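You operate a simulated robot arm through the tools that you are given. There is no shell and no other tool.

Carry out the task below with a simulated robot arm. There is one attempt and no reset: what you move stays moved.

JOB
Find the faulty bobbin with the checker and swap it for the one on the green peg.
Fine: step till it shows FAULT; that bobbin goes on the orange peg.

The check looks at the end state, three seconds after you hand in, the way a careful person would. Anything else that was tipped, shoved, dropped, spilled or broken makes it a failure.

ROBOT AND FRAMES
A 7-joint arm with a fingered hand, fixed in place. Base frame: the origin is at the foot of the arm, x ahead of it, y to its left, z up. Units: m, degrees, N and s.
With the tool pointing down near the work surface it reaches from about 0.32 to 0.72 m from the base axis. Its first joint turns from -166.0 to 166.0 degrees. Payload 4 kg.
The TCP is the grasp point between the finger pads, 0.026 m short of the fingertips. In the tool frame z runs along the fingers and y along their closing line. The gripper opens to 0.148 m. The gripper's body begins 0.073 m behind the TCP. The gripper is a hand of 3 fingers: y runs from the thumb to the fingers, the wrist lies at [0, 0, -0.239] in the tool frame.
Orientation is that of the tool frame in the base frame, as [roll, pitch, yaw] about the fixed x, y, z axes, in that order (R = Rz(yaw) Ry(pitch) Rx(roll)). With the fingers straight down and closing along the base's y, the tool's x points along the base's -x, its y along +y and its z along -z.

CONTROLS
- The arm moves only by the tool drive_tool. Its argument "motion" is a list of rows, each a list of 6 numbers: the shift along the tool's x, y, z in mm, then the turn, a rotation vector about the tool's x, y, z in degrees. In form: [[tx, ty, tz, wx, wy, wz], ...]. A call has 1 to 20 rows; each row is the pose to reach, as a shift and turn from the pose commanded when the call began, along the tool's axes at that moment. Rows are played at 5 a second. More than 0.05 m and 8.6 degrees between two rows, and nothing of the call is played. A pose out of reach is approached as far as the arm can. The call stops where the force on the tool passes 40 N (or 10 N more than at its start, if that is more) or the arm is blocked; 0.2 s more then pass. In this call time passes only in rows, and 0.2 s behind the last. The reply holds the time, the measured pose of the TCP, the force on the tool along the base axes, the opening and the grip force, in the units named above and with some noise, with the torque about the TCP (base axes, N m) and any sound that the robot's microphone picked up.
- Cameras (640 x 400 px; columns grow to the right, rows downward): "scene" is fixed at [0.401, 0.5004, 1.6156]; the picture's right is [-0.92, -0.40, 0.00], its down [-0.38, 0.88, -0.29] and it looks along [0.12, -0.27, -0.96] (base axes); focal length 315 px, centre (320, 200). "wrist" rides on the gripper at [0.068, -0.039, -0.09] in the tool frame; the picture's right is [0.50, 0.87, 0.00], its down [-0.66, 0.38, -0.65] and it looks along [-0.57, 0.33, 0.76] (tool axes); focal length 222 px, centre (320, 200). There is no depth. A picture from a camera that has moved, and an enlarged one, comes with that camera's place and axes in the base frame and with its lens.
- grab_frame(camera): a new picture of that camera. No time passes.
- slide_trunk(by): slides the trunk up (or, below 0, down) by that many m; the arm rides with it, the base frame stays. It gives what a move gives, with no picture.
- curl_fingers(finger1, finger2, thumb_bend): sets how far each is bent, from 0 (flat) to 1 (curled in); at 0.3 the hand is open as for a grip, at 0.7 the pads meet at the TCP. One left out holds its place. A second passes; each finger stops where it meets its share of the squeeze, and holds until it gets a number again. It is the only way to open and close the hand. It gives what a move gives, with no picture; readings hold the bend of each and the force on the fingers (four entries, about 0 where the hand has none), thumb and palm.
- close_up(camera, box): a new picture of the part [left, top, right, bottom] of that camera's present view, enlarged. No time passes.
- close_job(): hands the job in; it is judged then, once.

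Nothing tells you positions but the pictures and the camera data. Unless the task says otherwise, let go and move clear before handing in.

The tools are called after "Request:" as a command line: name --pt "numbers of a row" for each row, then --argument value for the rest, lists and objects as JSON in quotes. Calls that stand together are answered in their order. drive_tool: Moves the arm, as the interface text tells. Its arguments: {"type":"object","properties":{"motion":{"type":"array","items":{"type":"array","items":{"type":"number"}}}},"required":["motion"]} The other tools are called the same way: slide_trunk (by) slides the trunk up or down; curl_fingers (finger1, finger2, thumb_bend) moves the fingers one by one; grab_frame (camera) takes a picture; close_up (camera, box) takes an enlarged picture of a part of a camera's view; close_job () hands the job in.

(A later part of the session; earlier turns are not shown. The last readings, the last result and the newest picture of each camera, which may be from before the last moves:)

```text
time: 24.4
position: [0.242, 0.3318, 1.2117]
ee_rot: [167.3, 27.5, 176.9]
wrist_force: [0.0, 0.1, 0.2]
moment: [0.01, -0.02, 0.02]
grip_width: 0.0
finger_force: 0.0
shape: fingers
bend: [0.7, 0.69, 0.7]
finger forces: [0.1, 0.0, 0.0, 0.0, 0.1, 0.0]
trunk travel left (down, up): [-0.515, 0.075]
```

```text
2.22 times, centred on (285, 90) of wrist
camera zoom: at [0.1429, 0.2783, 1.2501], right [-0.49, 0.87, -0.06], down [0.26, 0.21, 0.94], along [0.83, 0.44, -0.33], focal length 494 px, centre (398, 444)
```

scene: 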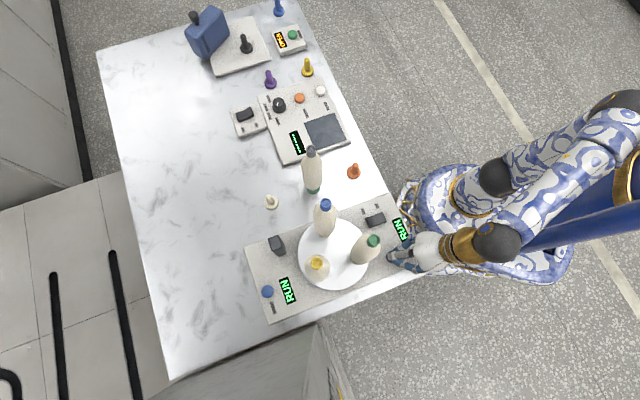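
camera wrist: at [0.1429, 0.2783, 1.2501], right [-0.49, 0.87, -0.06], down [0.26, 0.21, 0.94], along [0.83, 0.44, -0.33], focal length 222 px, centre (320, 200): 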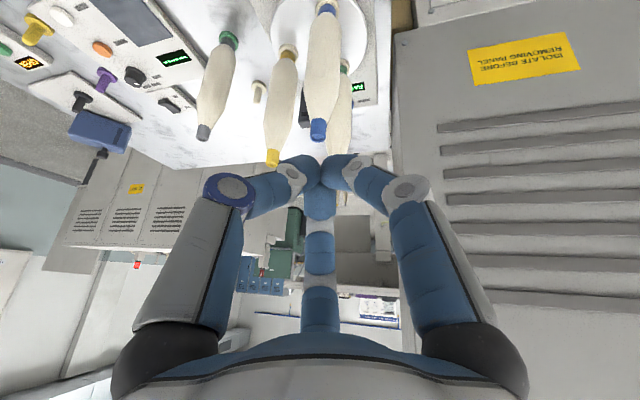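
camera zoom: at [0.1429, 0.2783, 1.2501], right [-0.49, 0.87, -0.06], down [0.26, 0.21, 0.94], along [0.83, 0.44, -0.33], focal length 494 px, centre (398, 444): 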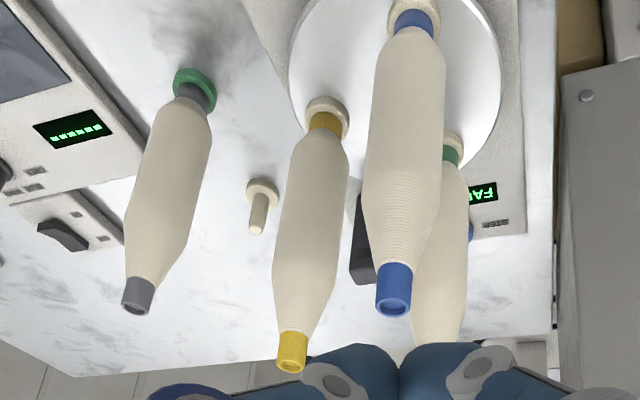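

The bobbins have a cylindrical cap about 28 mm tall at the top, then a tapered shoulder. I plan to grip the cap from above with three fingers. I'll level the hand over the yellow cap, well above it, and half open the fingers.

Request:
drive_tool --pt "-23.1 2.2 12.8 1.46 3.45 0" --pt "-46.2 4.4 25.6 2.92 6.9 0" --pt "-69.3 6.5 38.4 4.39 10.35 0" --pt "-92.4 8.7 51.2 5.85 13.8 0" --pt "-115.4 10.9 64 7.3 17.25 0" --pt "-138.5 13 76.8 8.78 20.7 0" --pt "-161.6 15.2 89.6 10.24 24.15 0" --pt "-184.7 17.4 102.4 11.7 27.6 0"

Request:
drive_tool --pt "0 0 0 0 0 3.5" --pt "0 0 0 0 0 7" --pt "0 0 0 0 0 10.5" --pt "0 0 0 0 0 14"

Request:
curl_fingers --finger1 0.5 --finger2 0.5 --thumb_bend 0.5

Request:
grab_frame --camera "wrist"

Request:
grab_frame --camera "scene"

```text
time: 26.2
position: [0.4547, 0.3609, 1.2097]
ee_rot: [-179.9, -0.1, 180.0]
wrist_force: [-0.2, -0.2, -0.4]
moment: [0.0, -0.02, 0.02]
grip_width: 0.0
finger_force: 0.1
shape: fingers
bend: [0.7, 0.69, 0.7]
finger forces: [0.0, 0.1, 0.0, 0.0, 0.0, 0.0]
trunk travel left (down, up): [-0.515, 0.075]
```

```text
time: 27.2
position: [0.4536, 0.359, 1.209]
ee_rot: [180.0, 0.0, 165.9]
wrist_force: [0.0, -0.3, 1.1]
moment: [-0.02, 0.01, 0.01]
grip_width: 0.0
finger_force: 0.0
shape: fingers
bend: [0.7, 0.69, 0.7]
finger forces: [0.0, 0.0, 0.1, 0.0, 0.0, 0.0]
trunk travel left (down, up): [-0.515, 0.075]
```

```text
time: 28.2
position: [0.4531, 0.3599, 1.2087]
ee_rot: [180.0, 0.0, 166.1]
wrist_force: [-0.6, 0.2, 0.1]
moment: [0.0, -0.02, -0.02]
grip_width: 0.0617
finger_force: 0.1
shape: fingers
bend: [0.5, 0.5, 0.5]
finger forces: [0.1, 0.0, 0.1, 0.1, 0.0, 0.0]
trunk travel left (down, up): [-0.515, 0.075]
```

```text
taken
camera wrist: at [0.3779, 0.3379, 1.2995], right [-0.28, 0.96, 0.0], down [0.73, 0.21, 0.65], along [0.63, 0.18, -0.76], focal length 222 px, centre (320, 200)
```

wrist: 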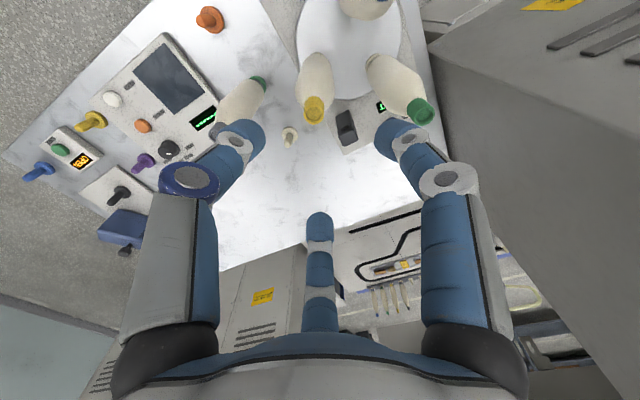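

```text
taken
```

scene: 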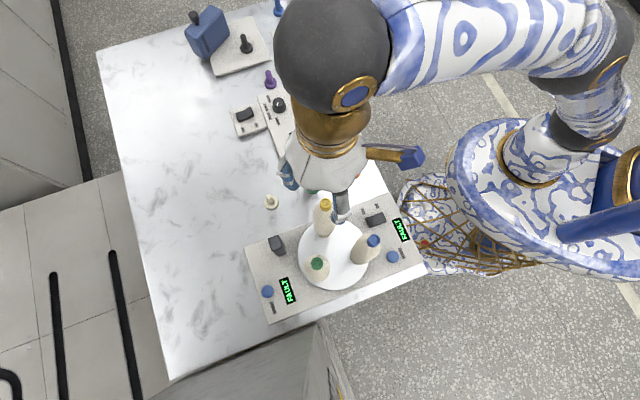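

Request:
close_up --camera "wrist" --box '[260, 50, 380, 140]'

Request:
close_up --camera "scene" --box '[280, 180, 380, 260]'

```text
4.44 times, centred on (320, 95) of wrist
camera zoom: at [0.3779, 0.3379, 1.2995], right [-0.28, 0.96, 0.0], down [0.73, 0.21, 0.65], along [0.63, 0.18, -0.76], focal length 987 px, centre (320, 667)
```

zoom: 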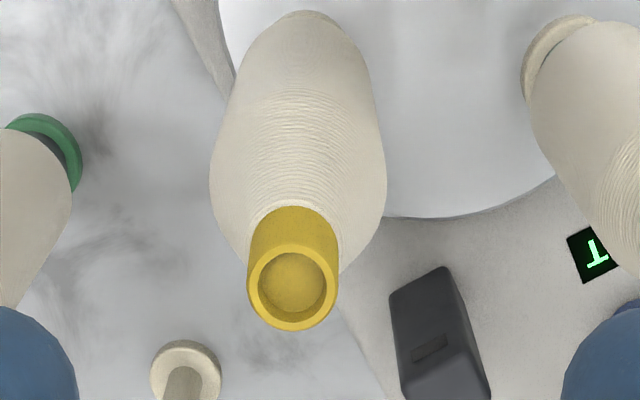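

```text
5.00 times, centred on (330, 220) of scene
camera zoom: at [0.401, 0.5004, 1.6156], right [-0.92, -0.4, 0.0], down [-0.38, 0.88, -0.29], along [0.12, -0.27, -0.96], focal length 1573 px, centre (270, 100)
```

zoom: 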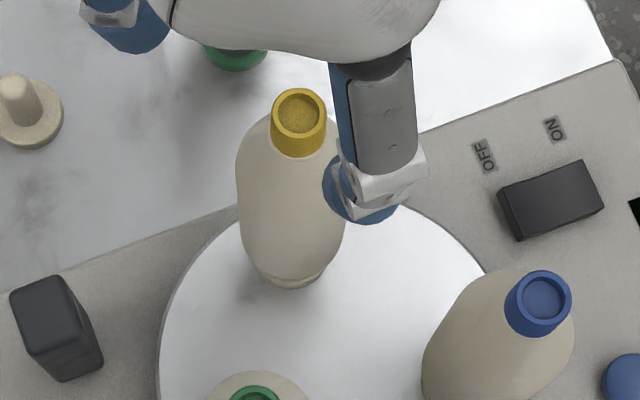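

Triangulation puts the yellow cap's top at (0.4536, 0.353, 1.082), with a diameter of about 20 mm. I'll shift 6 mm, descend partway with the fingers half open, and re-check.

Request:
drive_tool --pt "-1.5 -5.8 5 0 0 0" --pt "-1.5 -5.8 18 0 0 0" --pt "-1.5 -5.8 31 0 0 0" --pt "-1.5 -5.8 44 0 0 0" --pt "-1.5 -5.8 57 0 0 0" --pt "-1.5 -5.8 70 0 0 0"

Request:
grab_frame --camera "wrist"

Request:
close_up --camera "scene" --box '[280, 180, 380, 260]'

```text
time: 29.6
position: [0.4543, 0.3535, 1.1404]
ee_rot: [180.0, 0.0, 166.0]
wrist_force: [0.0, 0.2, 0.1]
moment: [-0.01, -0.01, -0.02]
grip_width: 0.062
finger_force: 0.1
shape: fingers
bend: [0.5, 0.5, 0.5]
finger forces: [0.0, 0.0, 0.0, 0.1, 0.0, 0.0]
trunk travel left (down, up): [-0.515, 0.075]
```

```text
taken
camera wrist: at [0.3777, 0.332, 1.2302], right [-0.28, 0.96, 0.0], down [0.73, 0.21, 0.65], along [0.63, 0.18, -0.76], focal length 222 px, centre (320, 200)
```

wrist: 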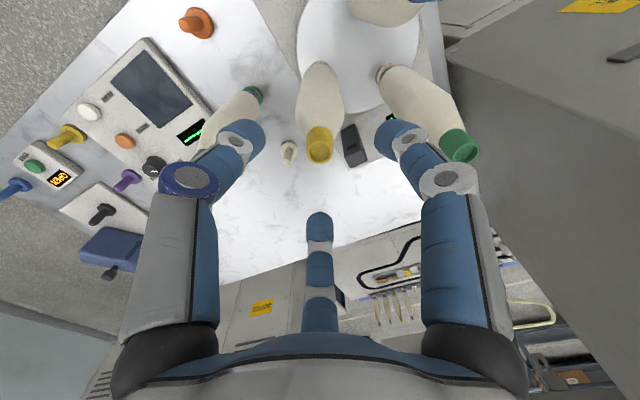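

```text
5.00 times, centred on (330, 220) of scene
camera zoom: at [0.401, 0.5004, 1.6156], right [-0.92, -0.4, 0.0], down [-0.38, 0.88, -0.29], along [0.12, -0.27, -0.96], focal length 1573 px, centre (270, 100)
```

zoom: 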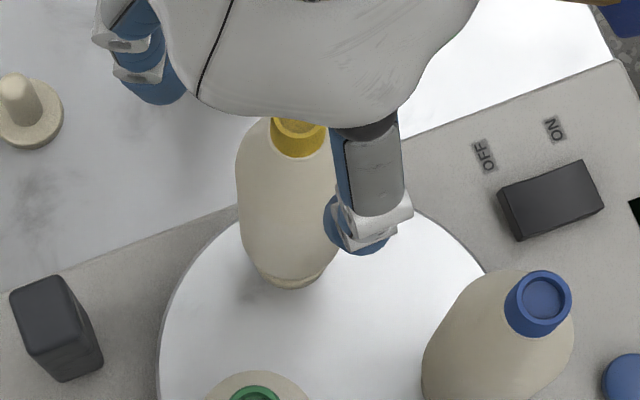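

Request:
close_up --camera "wrist" --box '[270, 90, 390, 180]'

```text
4.44 times, centred on (330, 135) of wrist
camera zoom: at [0.3777, 0.332, 1.2302], right [-0.28, 0.96, 0.0], down [0.73, 0.21, 0.65], along [0.63, 0.18, -0.76], focal length 987 px, centre (276, 489)
```

zoom: 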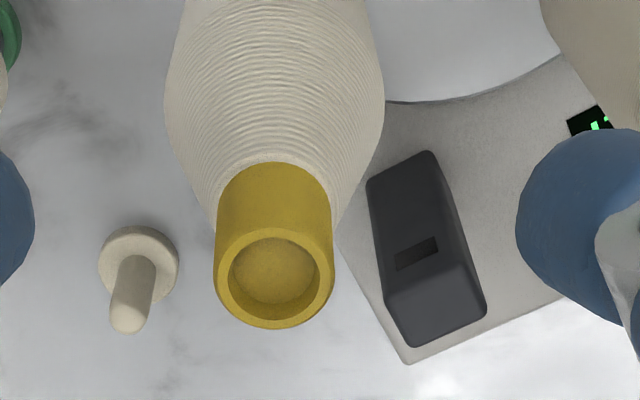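

The cap is centred under the grasp point, and the sensor face does point straight at this yellow station. I'll descend until the fingertips surround the cap, then check before closing.

Request:
drive_tool --pt "0 0 10 0 0 0" --pt "0 0 20 0 0 0" --pt "0 0 30 0 0 0" --pt "0 0 40 0 0 0" --pt "0 0 49 0 0 0" --pt "0 0 56 0 0 0"

Request:
grab_frame --camera "wrist"

Request:
close_up --camera "scene" --box '[280, 180, 400, 280]'

```text
time: 31.0
position: [0.455, 0.3529, 1.0838]
ee_rot: [180.0, 0.0, 166.1]
wrist_force: [0.2, -0.2, -0.2]
moment: [0.01, 0.01, -0.01]
grip_width: 0.0617
finger_force: 0.0
shape: fingers
bend: [0.5, 0.5, 0.5]
finger forces: [0.0, 0.1, 0.0, 0.0, 0.1, 0.0]
trunk travel left (down, up): [-0.515, 0.075]
```

```text
taken
camera wrist: at [0.3777, 0.3314, 1.1741], right [-0.28, 0.96, 0.0], down [0.73, 0.21, 0.65], along [0.63, 0.18, -0.76], focal length 222 px, centre (320, 200)
```

wrist: 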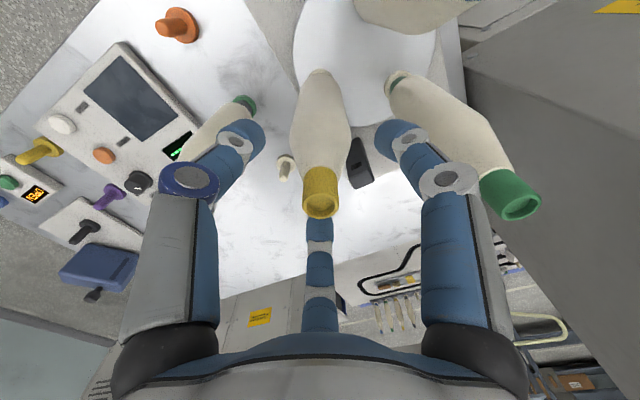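

```text
4.00 times, centred on (340, 230) of scene
camera zoom: at [0.401, 0.5004, 1.6156], right [-0.92, -0.4, 0.0], down [-0.38, 0.88, -0.29], along [0.12, -0.27, -0.96], focal length 1258 px, centre (240, 80)
```

zoom: 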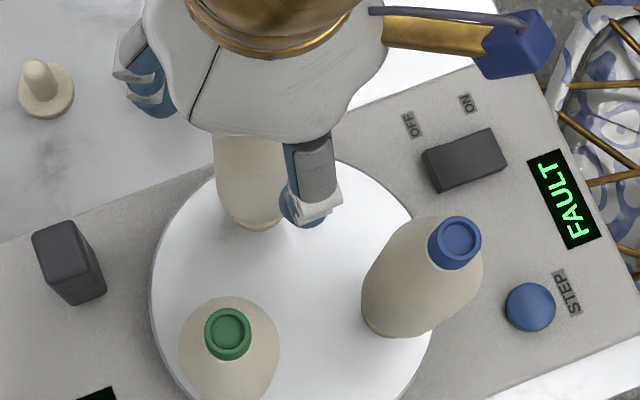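

The cap top is level with the grasp point and centred. I'll close in two stages.

Request:
curl_fingers --finger1 0.61 --finger2 0.61 --thumb_bend 0.61

Request:
close_up --camera "wrist" --box '[220, 100, 420, 260]'

```text
time: 32.0
position: [0.4527, 0.3536, 1.0841]
ee_rot: [180.0, -0.1, 166.0]
wrist_force: [0.1, -0.1, -0.3]
moment: [0.0, 0.02, -0.02]
grip_width: 0.0271
finger_force: 0.0
shape: fingers
bend: [0.61, 0.61, 0.61]
finger forces: [0.0, 0.0, 0.0, 0.0, 0.0, 0.0]
trunk travel left (down, up): [-0.515, 0.075]
```

```text
2.50 times, centred on (320, 180) of wrist
camera zoom: at [0.3775, 0.3315, 1.1742], right [-0.28, 0.96, 0.0], down [0.73, 0.21, 0.65], along [0.63, 0.18, -0.76], focal length 555 px, centre (320, 250)
```

zoom: 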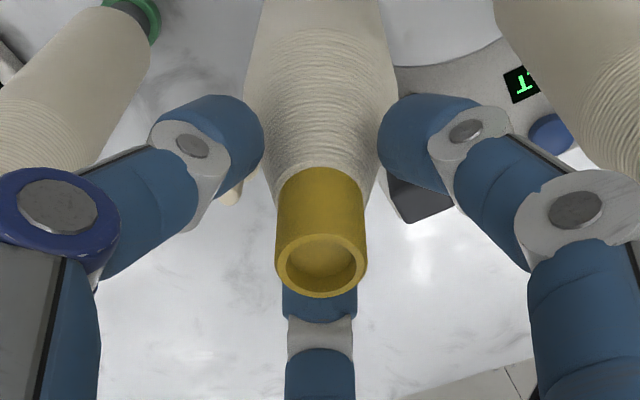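

The fingertips sit slightly low on the cap. I'll raise 5 mm so the pads meet the cap's middle, then close.

Request:
drive_tool --pt "0 0 -2.5 0 0 0" --pt "0 0 -5 0 0 0"

Request:
curl_fingers --finger1 0.7 --finger2 0.7 --thumb_bend 0.7

Request:
close_up --camera "wrist" --box '[220, 100, 420, 260]'

Request:
close_up --camera "scene" --box '[280, 180, 400, 280]'

```text
time: 32.6
position: [0.4537, 0.3544, 1.088]
ee_rot: [-179.9, 0.0, 166.0]
wrist_force: [-0.5, -0.2, 0.4]
moment: [0.01, -0.02, -0.01]
grip_width: 0.027
finger_force: 0.1
shape: fingers
bend: [0.61, 0.61, 0.61]
finger forces: [0.0, 0.0, 0.0, 0.1, 0.0, 0.1]
trunk travel left (down, up): [-0.515, 0.075]
```

```text
time: 33.6
position: [0.4524, 0.3542, 1.0905]
ee_rot: [-179.9, 0.0, 165.9]
wrist_force: [-0.4, 0.5, 0.4]
moment: [-0.01, 0.04, 0.01]
grip_width: 0.0146
finger_force: 7.4
shape: fingers
bend: [0.65, 0.64, 0.66]
finger forces: [4.7, 4.9, 0.0, 0.0, 5.5, 0.0]
trunk travel left (down, up): [-0.515, 0.075]
```

```text
2.50 times, centred on (320, 180) of wrist
camera zoom: at [0.3774, 0.3319, 1.1794], right [-0.28, 0.96, 0.0], down [0.73, 0.21, 0.65], along [0.63, 0.18, -0.76], focal length 555 px, centre (320, 250)
```

zoom: 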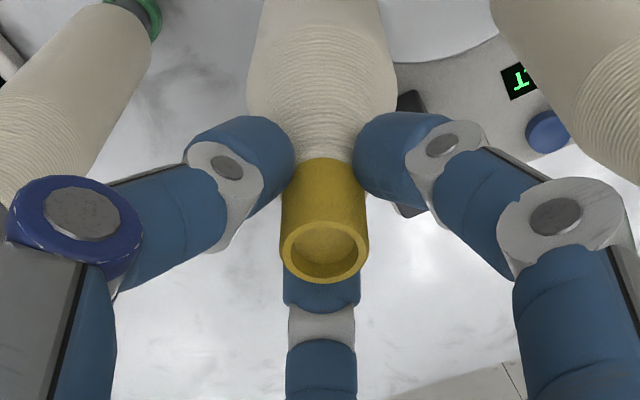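

```text
4.00 times, centred on (340, 230) of scene
camera zoom: at [0.401, 0.5004, 1.6156], right [-0.92, -0.4, 0.0], down [-0.38, 0.88, -0.29], along [0.12, -0.27, -0.96], focal length 1258 px, centre (240, 80)
```

zoom: 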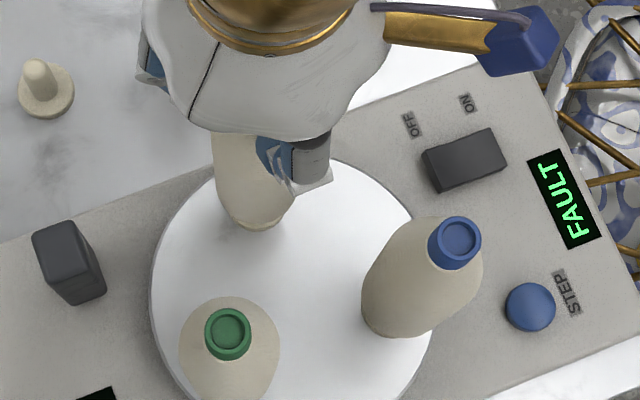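

All three fingers hold the cap with about 5 N each. I'll lift a little and check that it comes along.

Request:
drive_tool --pt "0 0 -4 0 0 0" --pt "0 0 -8 0 0 0" --pt "0 0 -12 0 0 0" --pt "0 0 -16 0 0 0" --pt "0 0 -20 0 0 0"

Request:
close_up --camera "wrist" --box '[220, 100, 420, 260]'

Request:
close_up --camera "scene" --box '[280, 180, 400, 280]'

```text
time: 34.8
position: [0.4531, 0.3532, 1.1095]
ee_rot: [-179.9, 0.0, 166.0]
wrist_force: [-0.2, 0.1, -1.7]
moment: [0.02, 0.0, 0.05]
grip_width: 0.014
finger_force: 7.2
shape: fingers
bend: [0.64, 0.64, 0.66]
finger forces: [4.5, 4.5, 0.0, 0.0, 4.9, 0.0]
trunk travel left (down, up): [-0.515, 0.075]
```

```text
2.50 times, centred on (320, 180) of wrist
camera zoom: at [0.3777, 0.3313, 1.1994], right [-0.28, 0.96, 0.0], down [0.73, 0.21, 0.65], along [0.63, 0.18, -0.76], focal length 555 px, centre (320, 250)
```

zoom: 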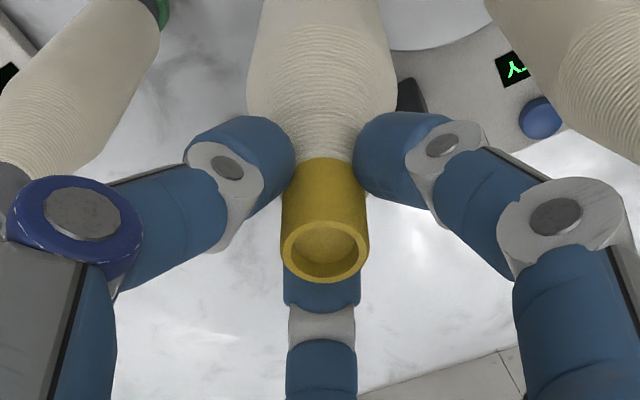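

```text
4.00 times, centred on (340, 230) of scene
camera zoom: at [0.401, 0.5004, 1.6156], right [-0.92, -0.4, 0.0], down [-0.38, 0.88, -0.29], along [0.12, -0.27, -0.96], focal length 1258 px, centre (240, 80)
```

zoom: 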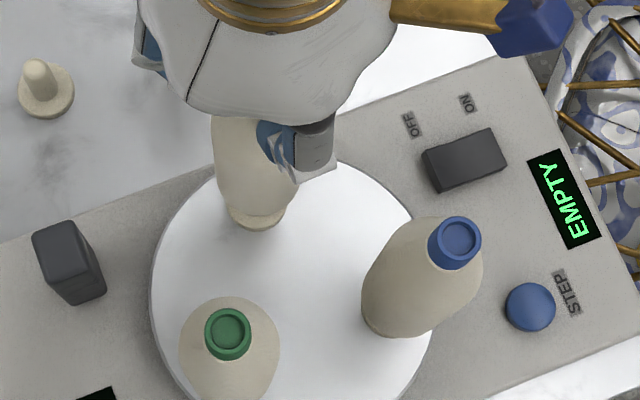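

The display changed to EMPTY, which confirms the yellow bobbin was the faulty one. It holds without slipping (about 1.7 N), so I'll lift it fully clear of its peg.

Request:
drive_tool --pt "0 0 -10 0 0 0" --pt "0 0 -20 0 0 0" --pt "0 0 -30 0 0 0" --pt "0 0 -40 0 0 0" --pt "0 0 -50 0 0 0" --pt "0 0 -60 0 0 0" --pt "0 0 -70 0 0 0" --pt "0 0 -80 0 0 0"

Request:
grab_frame --camera "wrist"

Request:
close_up --camera "scene" --box '[280, 160, 400, 280]'

```text
time: 36.6
position: [0.4531, 0.3525, 1.1897]
ee_rot: [-179.9, 0.0, 166.0]
wrist_force: [0.2, -1.0, -2.4]
moment: [0.0, -0.02, 0.01]
grip_width: 0.0144
finger_force: 6.5
shape: fingers
bend: [0.64, 0.64, 0.66]
finger forces: [4.4, 4.3, 0.0, 0.0, 5.1, 0.0]
trunk travel left (down, up): [-0.515, 0.075]
```

```text
taken
camera wrist: at [0.3774, 0.331, 1.2796], right [-0.28, 0.96, 0.0], down [0.73, 0.21, 0.65], along [0.63, 0.18, -0.76], focal length 222 px, centre (320, 200)
```

wrist: 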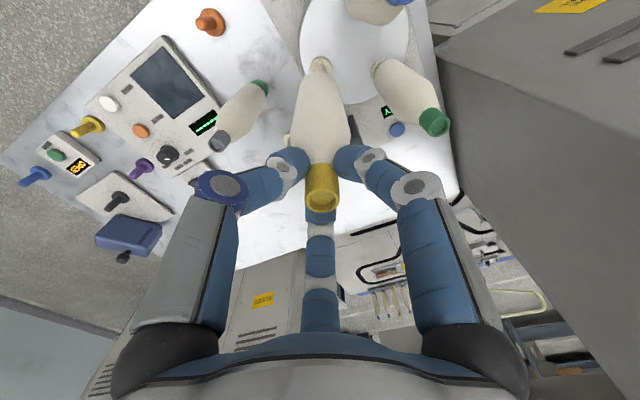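

```text
3.33 times, centred on (340, 220) of scene
camera zoom: at [0.401, 0.5004, 1.6156], right [-0.92, -0.4, 0.0], down [-0.38, 0.88, -0.29], along [0.12, -0.27, -0.96], focal length 1048 px, centre (253, 133)
```

zoom: 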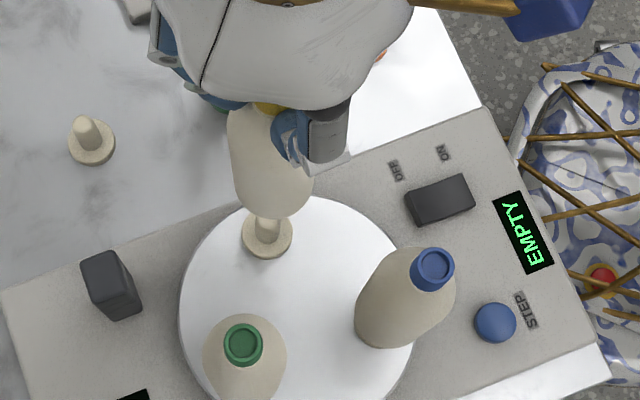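

The bobbin is free and the station peg is visible under it. I'll carry it at height, bowed slightly away from the grey-capped bobbin, to above the orange peg.

Request:
drive_tool --pt "0 -10 0 0 0 0" --pt "0 -20.6 0 0 0 0" --pt "1.5 -43.7 0 0 0 0" --pt "3.4 -68.9 0 0 0 0" --pt "1.5 -93.1 0 0 0 0" --pt "-6.2 -115.9 0 0 0 0" --pt "-17.9 -137.8 0 0 0 0" --pt "-29.5 -159.6 0 0 0 0" --pt "-36.7 -176.4 0 0 0 0" --pt "-38.7 -184.1 0 0 0 0" --pt "-38.7 -184.1 0 0 0 0"

Request:
grab_frame --camera "wrist"

Request:
grab_frame --camera "scene"

Request:
close_up --camera "scene" --box '[280, 110, 400, 210]'

Request:
close_up --camera "wrist" --box '[250, 20, 390, 140]'

```text
time: 39.0
position: [0.446, 0.165, 1.1904]
ee_rot: [180.0, 0.1, 166.0]
wrist_force: [-0.4, 0.2, -2.1]
moment: [0.02, 0.0, -0.02]
grip_width: 0.0138
finger_force: 6.6
shape: fingers
bend: [0.64, 0.64, 0.66]
finger forces: [4.2, 4.4, 0.0, 0.0, 5.1, 0.0]
trunk travel left (down, up): [-0.515, 0.075]
```

```text
taken
camera wrist: at [0.3707, 0.1428, 1.2797], right [-0.28, 0.96, 0.0], down [0.73, 0.21, 0.65], along [0.63, 0.18, -0.76], focal length 222 px, centre (320, 200)
```

wrist: 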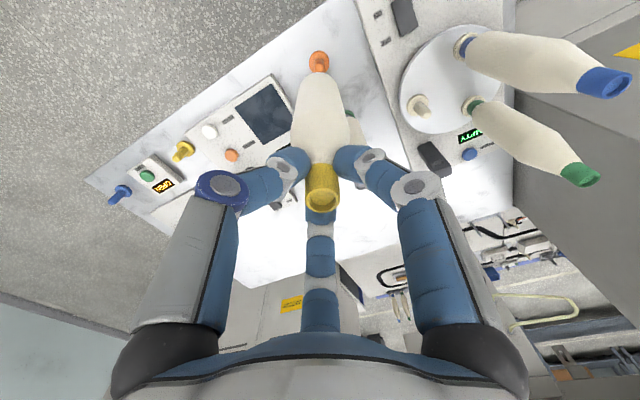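

```text
taken
```

scene: 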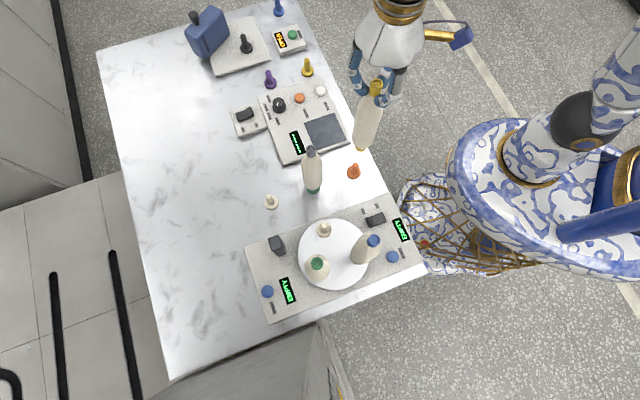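

```text
4.00 times, centred on (340, 160) of scene
camera zoom: at [0.401, 0.5004, 1.6156], right [-0.92, -0.4, 0.0], down [-0.38, 0.88, -0.29], along [0.12, -0.27, -0.96], focal length 1258 px, centre (240, 360)
```

zoom: 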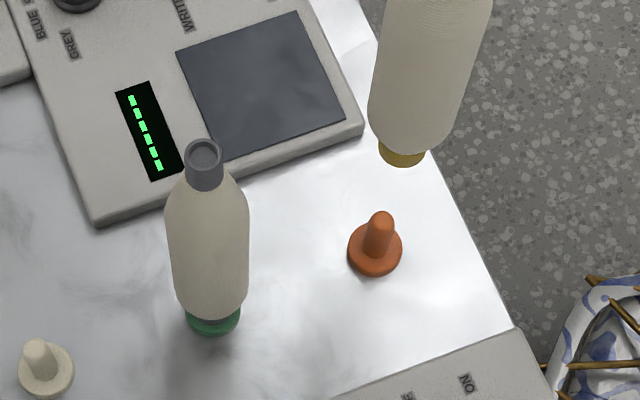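

```text
3.33 times, centred on (320, 80) of wrist
camera zoom: at [0.3707, 0.1428, 1.2797], right [-0.28, 0.96, 0.0], down [0.73, 0.21, 0.65], along [0.63, 0.18, -0.76], focal length 740 px, centre (320, 600)
```

zoom: 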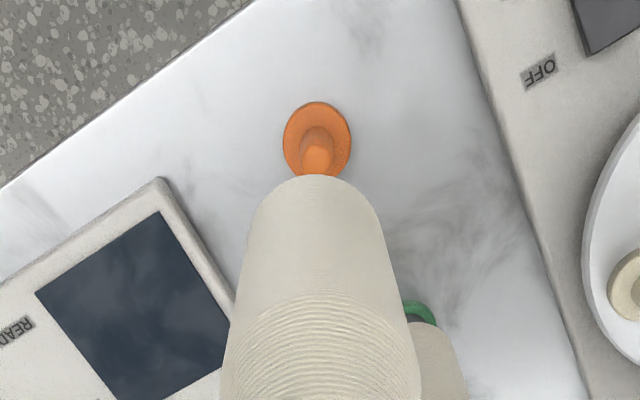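

The bobbin hangs nearly over the orange peg. I'll take high-zoom views from both cameras for fine alignment.

Request:
close_up --camera "scene" --box '[335, 135, 395, 185]'

Request:
close_up --camera "wrist" --box '[295, 40, 345, 80]'

```text
8.00 times, centred on (365, 160) of scene
camera zoom: at [0.401, 0.5004, 1.6156], right [-0.92, -0.4, 0.0], down [-0.38, 0.88, -0.29], along [0.12, -0.27, -0.96], focal length 2516 px, centre (-40, 520)
```

zoom: 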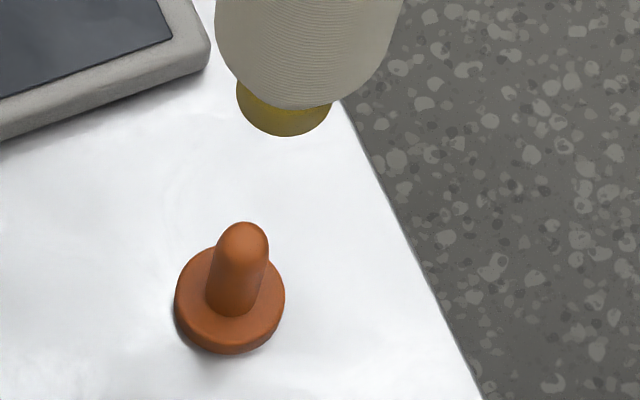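

```text
10.00 times, centred on (320, 60) of wrist
camera zoom: at [0.3707, 0.1428, 1.2797], right [-0.28, 0.96, 0.0], down [0.73, 0.21, 0.65], along [0.63, 0.18, -0.76], focal length 2221 px, centre (320, 1600)
```

zoom: 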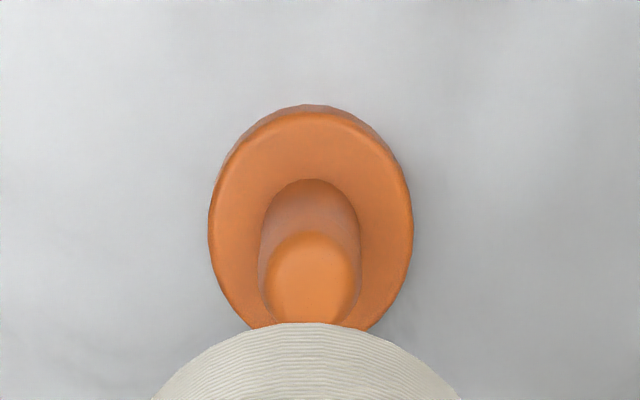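

Request:
close_up --camera "wrist" --box '[270, 60, 370, 130]'

Request:
close_up --camera "wrist" --box '[270, 130, 370, 220]'

Request:
close_up --camera "scene" --box '[335, 60, 415, 160]'

Request:
close_up --camera "scene" --box '[295, 205, 355, 255]'

```text
5.71 times, centred on (320, 95) of wrist
camera zoom: at [0.3707, 0.1428, 1.2797], right [-0.28, 0.96, 0.0], down [0.73, 0.21, 0.65], along [0.63, 0.18, -0.76], focal length 1269 px, centre (320, 800)
```

zoom: 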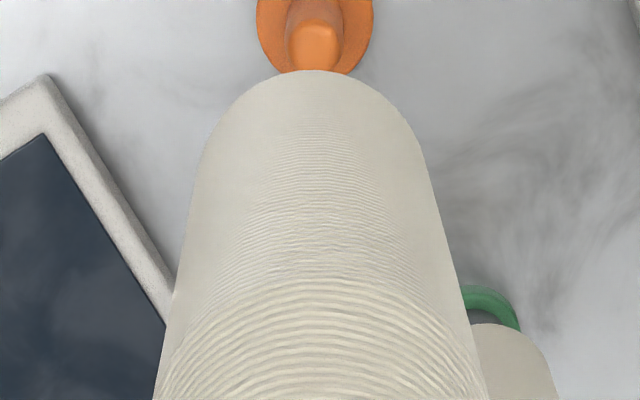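

```text
4.44 times, centred on (320, 175) of wrist
camera zoom: at [0.3707, 0.1428, 1.2797], right [-0.28, 0.96, 0.0], down [0.73, 0.21, 0.65], along [0.63, 0.18, -0.76], focal length 987 px, centre (320, 311)
```

zoom: 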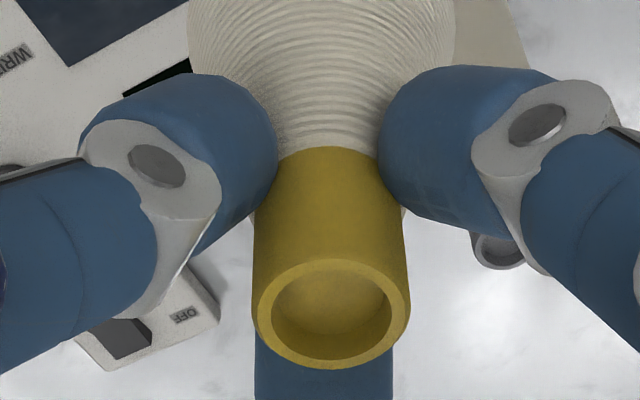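

```text
4.00 times, centred on (375, 110) of scene
camera zoom: at [0.401, 0.5004, 1.6156], right [-0.92, -0.4, 0.0], down [-0.38, 0.88, -0.29], along [0.12, -0.27, -0.96], focal length 1258 px, centre (100, 560)
```

zoom: 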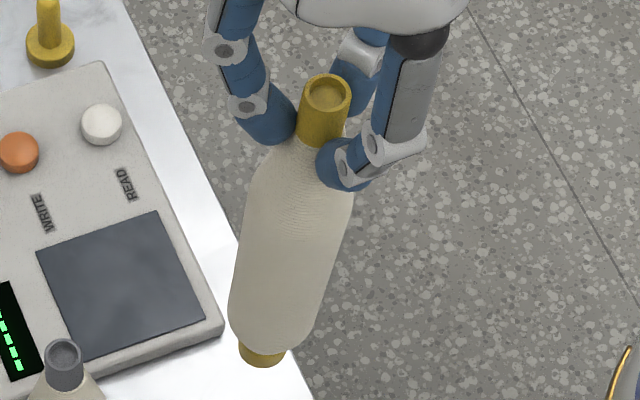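

```text
8.00 times, centred on (325, 230) of scene
camera zoom: at [0.401, 0.5004, 1.6156], right [-0.92, -0.4, 0.0], down [-0.38, 0.88, -0.29], along [0.12, -0.27, -0.96], focal length 2516 px, centre (280, -40)
```

zoom: 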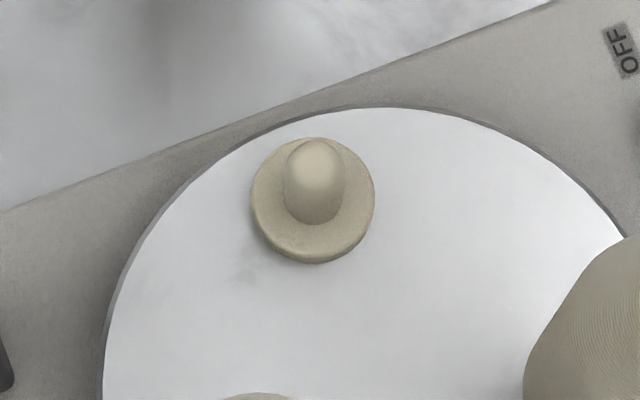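

The bobbin axis, the grasp axis and the peg agree within about 1 mm in both views. I'll lower it 85 mm, to just above the peg tip, and re-check.

Request:
drive_tool --pt "0 0 10 0 0 0" --pt "0 0 20 0 0 0" --pt "0 0 30 0 0 0" --pt "0 0 40 0 0 0" --pt "0 0 50 0 0 0" --pt "0 0 60 0 0 0" --pt "0 0 70 0 0 0" --pt "0 0 79 0 0 0" --pt "0 0 85 0 0 0" --pt "0 0 85 0 0 0"

Request:
close_up --camera "scene" --box '[320, 130, 390, 190]'

Request:
close_up --camera "wrist" --box '[270, 50, 370, 120]'

Request:
grab_frame --camera "scene"

```text
time: 41.2
position: [0.4446, 0.1657, 1.1066]
ee_rot: [-180.0, 0.0, 165.9]
wrist_force: [-0.3, -0.4, -0.9]
moment: [0.01, -0.03, -0.02]
grip_width: 0.0139
finger_force: 6.5
shape: fingers
bend: [0.64, 0.64, 0.67]
finger forces: [4.3, 4.5, 0.0, 0.1, 4.9, 0.0]
trunk travel left (down, up): [-0.515, 0.075]
```

```text
6.67 times, centred on (355, 160) of scene
camera zoom: at [0.401, 0.5004, 1.6156], right [-0.92, -0.4, 0.0], down [-0.38, 0.88, -0.29], along [0.12, -0.27, -0.96], focal length 2097 px, centre (87, 467)
```

zoom: 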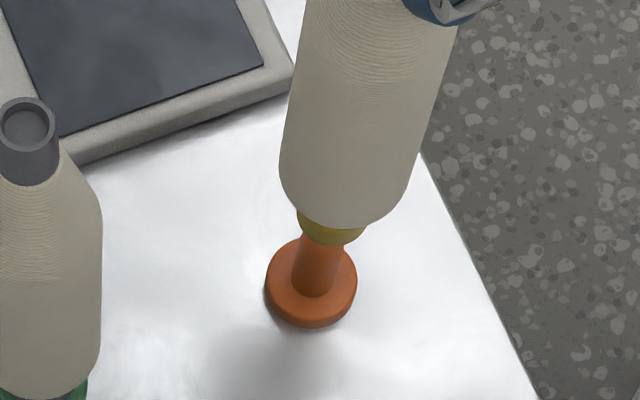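

```text
5.71 times, centred on (320, 85) of wrist
camera zoom: at [0.3703, 0.1431, 1.195], right [-0.28, 0.96, 0.0], down [0.73, 0.21, 0.65], along [0.63, 0.18, -0.76], focal length 1269 px, centre (320, 857)
```

zoom: 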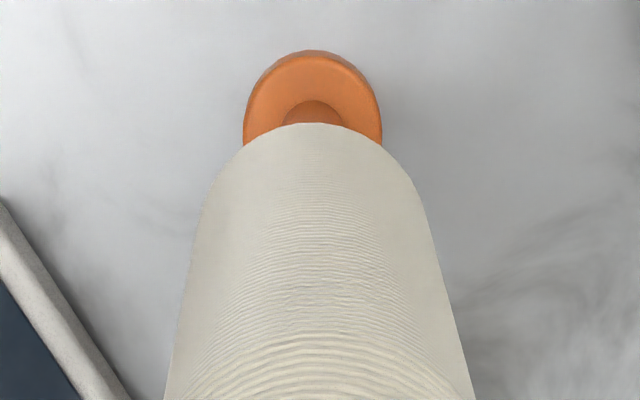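

```text
taken
```

scene: 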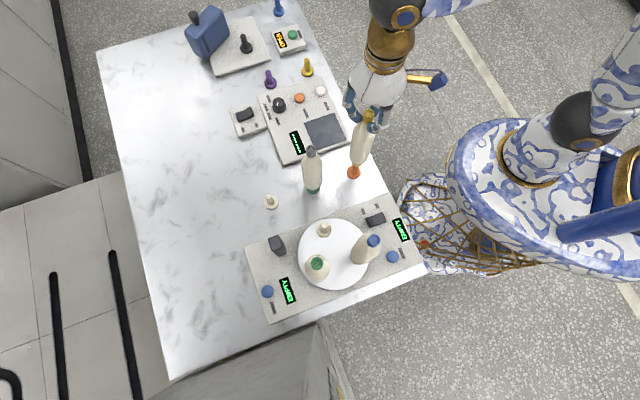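

There's a small residual offset of about 1.2 mm in +x. I'll correct it and go down gradually, watching the force for contact.

Request:
drive_tool --pt "-0.6 0 0 0 0 0" --pt "-1.2 0 4 0 0 0" --pt "-1.2 0 8 0 0 0" --pt "-1.2 0 12 0 0 0" --pt "-1.2 0 15 0 0 0"

Request:
close_up --camera "scene" --box '[320, 130, 390, 190]'

Request:
close_up --camera "wrist" --box '[270, 50, 370, 120]'

```text
time: 42.4
position: [0.448, 0.1652, 1.0882]
ee_rot: [180.0, 0.0, 166.0]
wrist_force: [0.0, 0.4, -0.8]
moment: [-0.03, -0.01, -0.01]
grip_width: 0.0138
finger_force: 6.4
shape: fingers
bend: [0.64, 0.64, 0.67]
finger forces: [4.3, 4.4, 0.0, 0.1, 4.9, 0.0]
trunk travel left (down, up): [-0.515, 0.075]
```

```text
6.67 times, centred on (355, 160) of scene
camera zoom: at [0.401, 0.5004, 1.6156], right [-0.92, -0.4, 0.0], down [-0.38, 0.88, -0.29], along [0.12, -0.27, -0.96], focal length 2097 px, centre (87, 467)
```

zoom: 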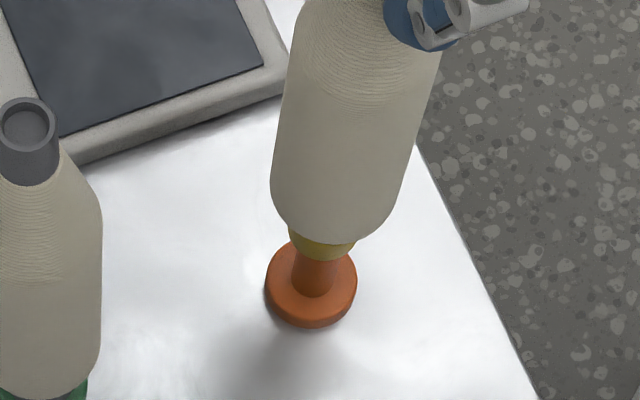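

```text
5.71 times, centred on (320, 85) of wrist
camera zoom: at [0.3725, 0.1432, 1.1785], right [-0.28, 0.96, 0.0], down [0.73, 0.21, 0.65], along [0.63, 0.18, -0.76], focal length 1269 px, centre (320, 857)
```

zoom: 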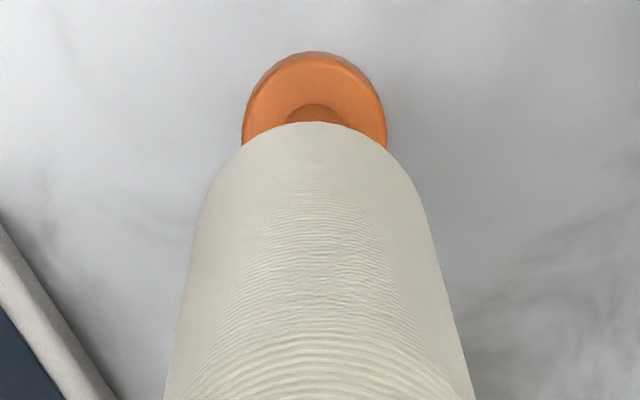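

The alignment looks good. I'll continue down gently over the peg.

Request:
drive_tool --pt "0 0 3 0 0 0" --pt "0 0 6 0 0 0" --pt "0 0 9 0 0 0" --pt "0 0 12 0 0 0"

Request:
close_up --camera "scene" --box '[320, 130, 390, 190]'

Request:
close_up --camera "wrist" --box '[260, 100, 380, 220]'

```text
time: 43.4
position: [0.4488, 0.1661, 1.0771]
ee_rot: [-179.9, -0.1, 166.0]
wrist_force: [0.0, 0.8, -1.6]
moment: [-0.02, 0.01, 0.02]
grip_width: 0.0138
finger_force: 6.9
shape: fingers
bend: [0.64, 0.64, 0.67]
finger forces: [4.3, 4.2, 0.0, 0.0, 4.9, 0.0]
trunk travel left (down, up): [-0.515, 0.075]
```

```text
6.67 times, centred on (355, 160) of scene
camera zoom: at [0.401, 0.5004, 1.6156], right [-0.92, -0.4, 0.0], down [-0.38, 0.88, -0.29], along [0.12, -0.27, -0.96], focal length 2097 px, centre (87, 467)
```

zoom: 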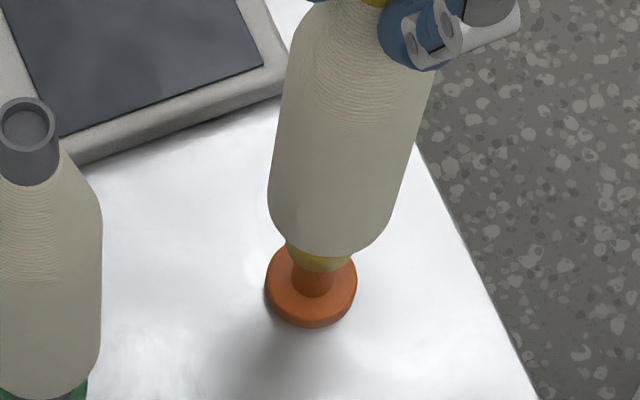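

```text
3.33 times, centred on (320, 160) of wrist
camera zoom: at [0.3725, 0.1435, 1.1671], right [-0.28, 0.96, 0.0], down [0.73, 0.21, 0.65], along [0.63, 0.18, -0.76], focal length 740 px, centre (320, 333)
```

zoom: 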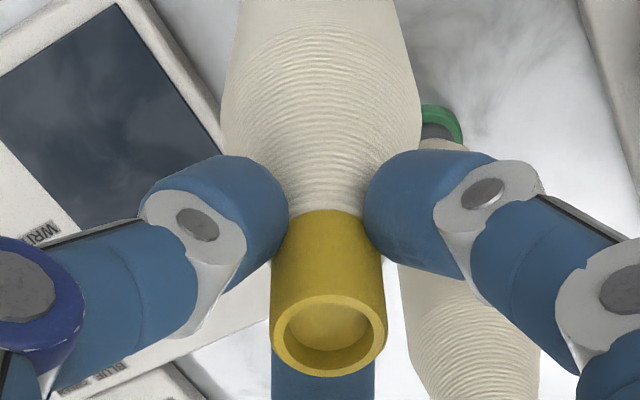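

Request:
drive_tool --pt "0 0 3 0 0 0" --pt "0 0 6 0 0 0" --pt "0 0 9 0 0 0" --pt "0 0 12 0 0 0"

Request:
close_up --camera "scene" --box '[320, 130, 390, 190]'

Request:
close_up --camera "wrist" --box '[260, 100, 380, 220]'

```text
time: 44.4
position: [0.4473, 0.1656, 1.0654]
ee_rot: [180.0, 0.0, 166.0]
wrist_force: [-0.8, -0.4, -1.0]
moment: [-0.01, -0.01, 0.0]
grip_width: 0.0138
finger_force: 6.8
shape: fingers
bend: [0.64, 0.64, 0.67]
finger forces: [4.3, 4.4, 0.0, 0.0, 5.0, 0.0]
trunk travel left (down, up): [-0.515, 0.075]
```

```text
6.67 times, centred on (355, 160) of scene
camera zoom: at [0.401, 0.5004, 1.6156], right [-0.92, -0.4, 0.0], down [-0.38, 0.88, -0.29], along [0.12, -0.27, -0.96], focal length 2097 px, centre (87, 467)
```

zoom: 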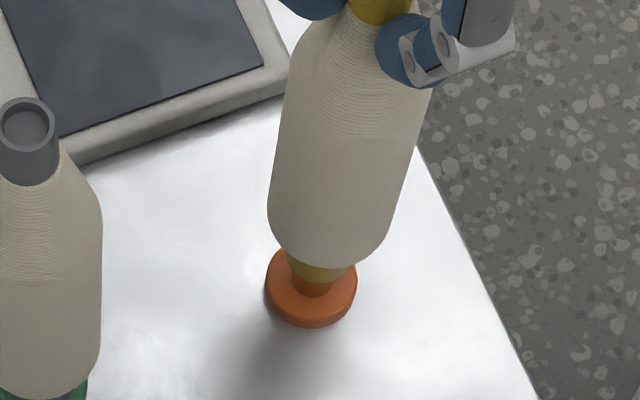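

```text
3.33 times, centred on (320, 160) of wrist
camera zoom: at [0.3718, 0.1429, 1.1554], right [-0.28, 0.96, 0.0], down [0.73, 0.21, 0.65], along [0.63, 0.18, -0.76], focal length 740 px, centre (320, 333)
```

zoom: 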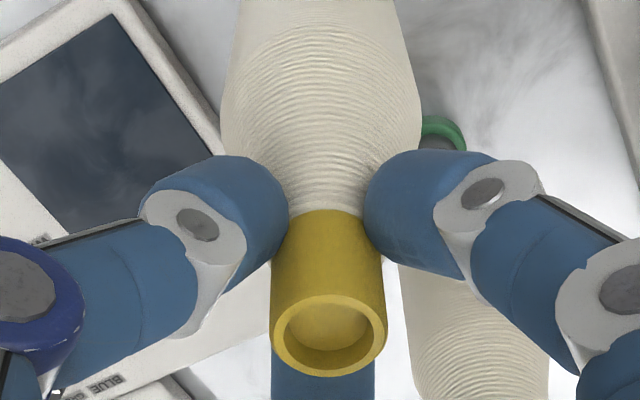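

The bobbin has slid over the peg without contact force. I'll continue to the seat, with about 27 mm left.

Request:
drive_tool --pt "0 0 4 0 0 0" --pt "0 0 8 0 0 0" --pt "0 0 12 0 0 0" --pt "0 0 16 0 0 0" --pt "0 0 20 0 0 0"

Request:
close_up --camera "scene" --box '[320, 130, 390, 190]'

Request:
close_up --camera "wrist" --box '[260, 100, 380, 220]'

```text
time: 45.6
position: [0.447, 0.1671, 1.0453]
ee_rot: [180.0, 0.1, 166.0]
wrist_force: [-0.9, -0.5, -1.6]
moment: [0.0, 0.0, 0.01]
grip_width: 0.0139
finger_force: 6.8
shape: fingers
bend: [0.64, 0.64, 0.67]
finger forces: [4.3, 4.4, 0.0, 0.1, 4.8, 0.0]
trunk travel left (down, up): [-0.515, 0.075]
```

```text
6.67 times, centred on (355, 160) of scene
camera zoom: at [0.401, 0.5004, 1.6156], right [-0.92, -0.4, 0.0], down [-0.38, 0.88, -0.29], along [0.12, -0.27, -0.96], focal length 2097 px, centre (87, 467)
```

zoom: 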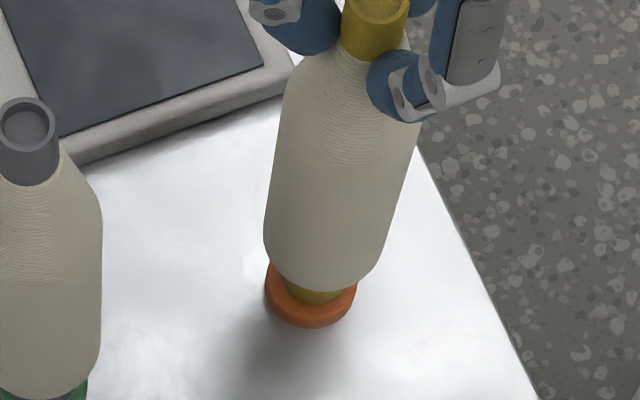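

```text
3.33 times, centred on (320, 160) of wrist
camera zoom: at [0.3716, 0.1438, 1.1346], right [-0.28, 0.96, 0.0], down [0.73, 0.21, 0.65], along [0.63, 0.18, -0.76], focal length 740 px, centre (320, 333)
```

zoom: 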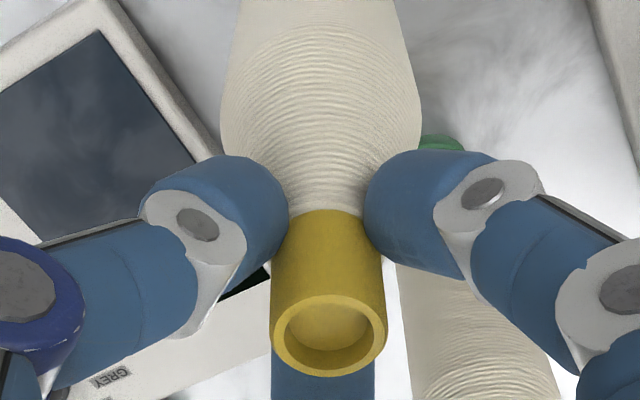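

Request:
drive_tool --pt "0 0 2 0 0 0" --pt "0 0 4 0 0 0" --pt "0 0 5 0 0 0" --pt "0 0 6 0 0 0"

Request:
close_up --camera "scene" --box '[320, 130, 390, 190]'

```text
time: 46.6
position: [0.4469, 0.1647, 1.0408]
ee_rot: [-180.0, 0.0, 166.1]
wrist_force: [0.7, 0.3, 4.2]
moment: [0.01, 0.02, -0.03]
grip_width: 0.0139
finger_force: 7.9
shape: fingers
bend: [0.64, 0.64, 0.67]
finger forces: [5.3, 5.3, 0.1, 0.0, 6.3, 0.1]
trunk travel left (down, up): [-0.515, 0.075]
```

```text
6.67 times, centred on (355, 160) of scene
camera zoom: at [0.401, 0.5004, 1.6156], right [-0.92, -0.4, 0.0], down [-0.38, 0.88, -0.29], along [0.12, -0.27, -0.96], focal length 2097 px, centre (87, 467)
```

zoom: 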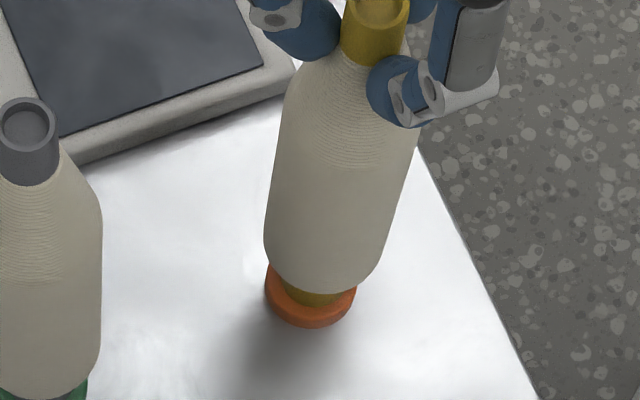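

The force has reversed (+4 N), so the bobbin is resting on the orange flange. I'll open the fingers.

Request:
curl_fingers --finger1 0.58 --finger2 0.58 --thumb_bend 0.58

Request:
close_up --camera "scene" --box '[320, 110, 400, 190]'

Request:
close_up --camera "wrist" --box '[220, 60, 420, 220]'

```text
time: 47.6
position: [0.4458, 0.1654, 1.0402]
ee_rot: [180.0, 0.1, 166.0]
wrist_force: [0.2, 0.9, -0.7]
moment: [-0.01, 0.0, -0.01]
grip_width: 0.0389
finger_force: 0.0
shape: fingers
bend: [0.57, 0.57, 0.57]
finger forces: [0.0, 0.1, 0.0, 0.0, 0.0, 0.1]
trunk travel left (down, up): [-0.515, 0.075]
```

```text
5.00 times, centred on (360, 150) of scene
camera zoom: at [0.401, 0.5004, 1.6156], right [-0.92, -0.4, 0.0], down [-0.38, 0.88, -0.29], along [0.12, -0.27, -0.96], focal length 1573 px, centre (120, 450)
```

zoom: 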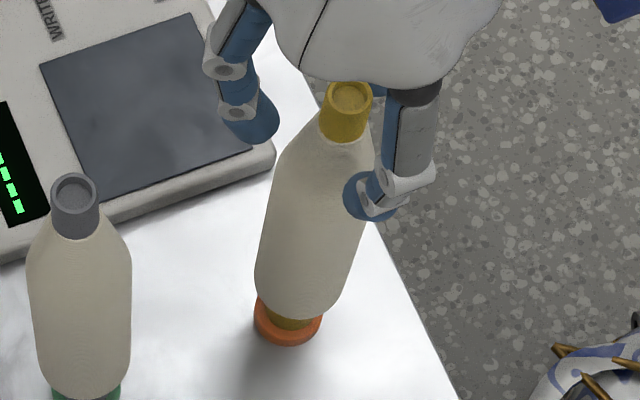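

```text
2.50 times, centred on (320, 140) of wrist
camera zoom: at [0.3714, 0.1432, 1.1293], right [-0.28, 0.96, 0.0], down [0.73, 0.21, 0.65], along [0.63, 0.18, -0.76], focal length 555 px, centre (320, 350)
```

zoom: 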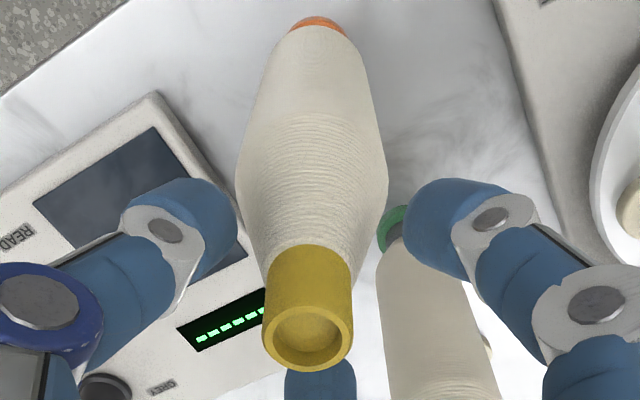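

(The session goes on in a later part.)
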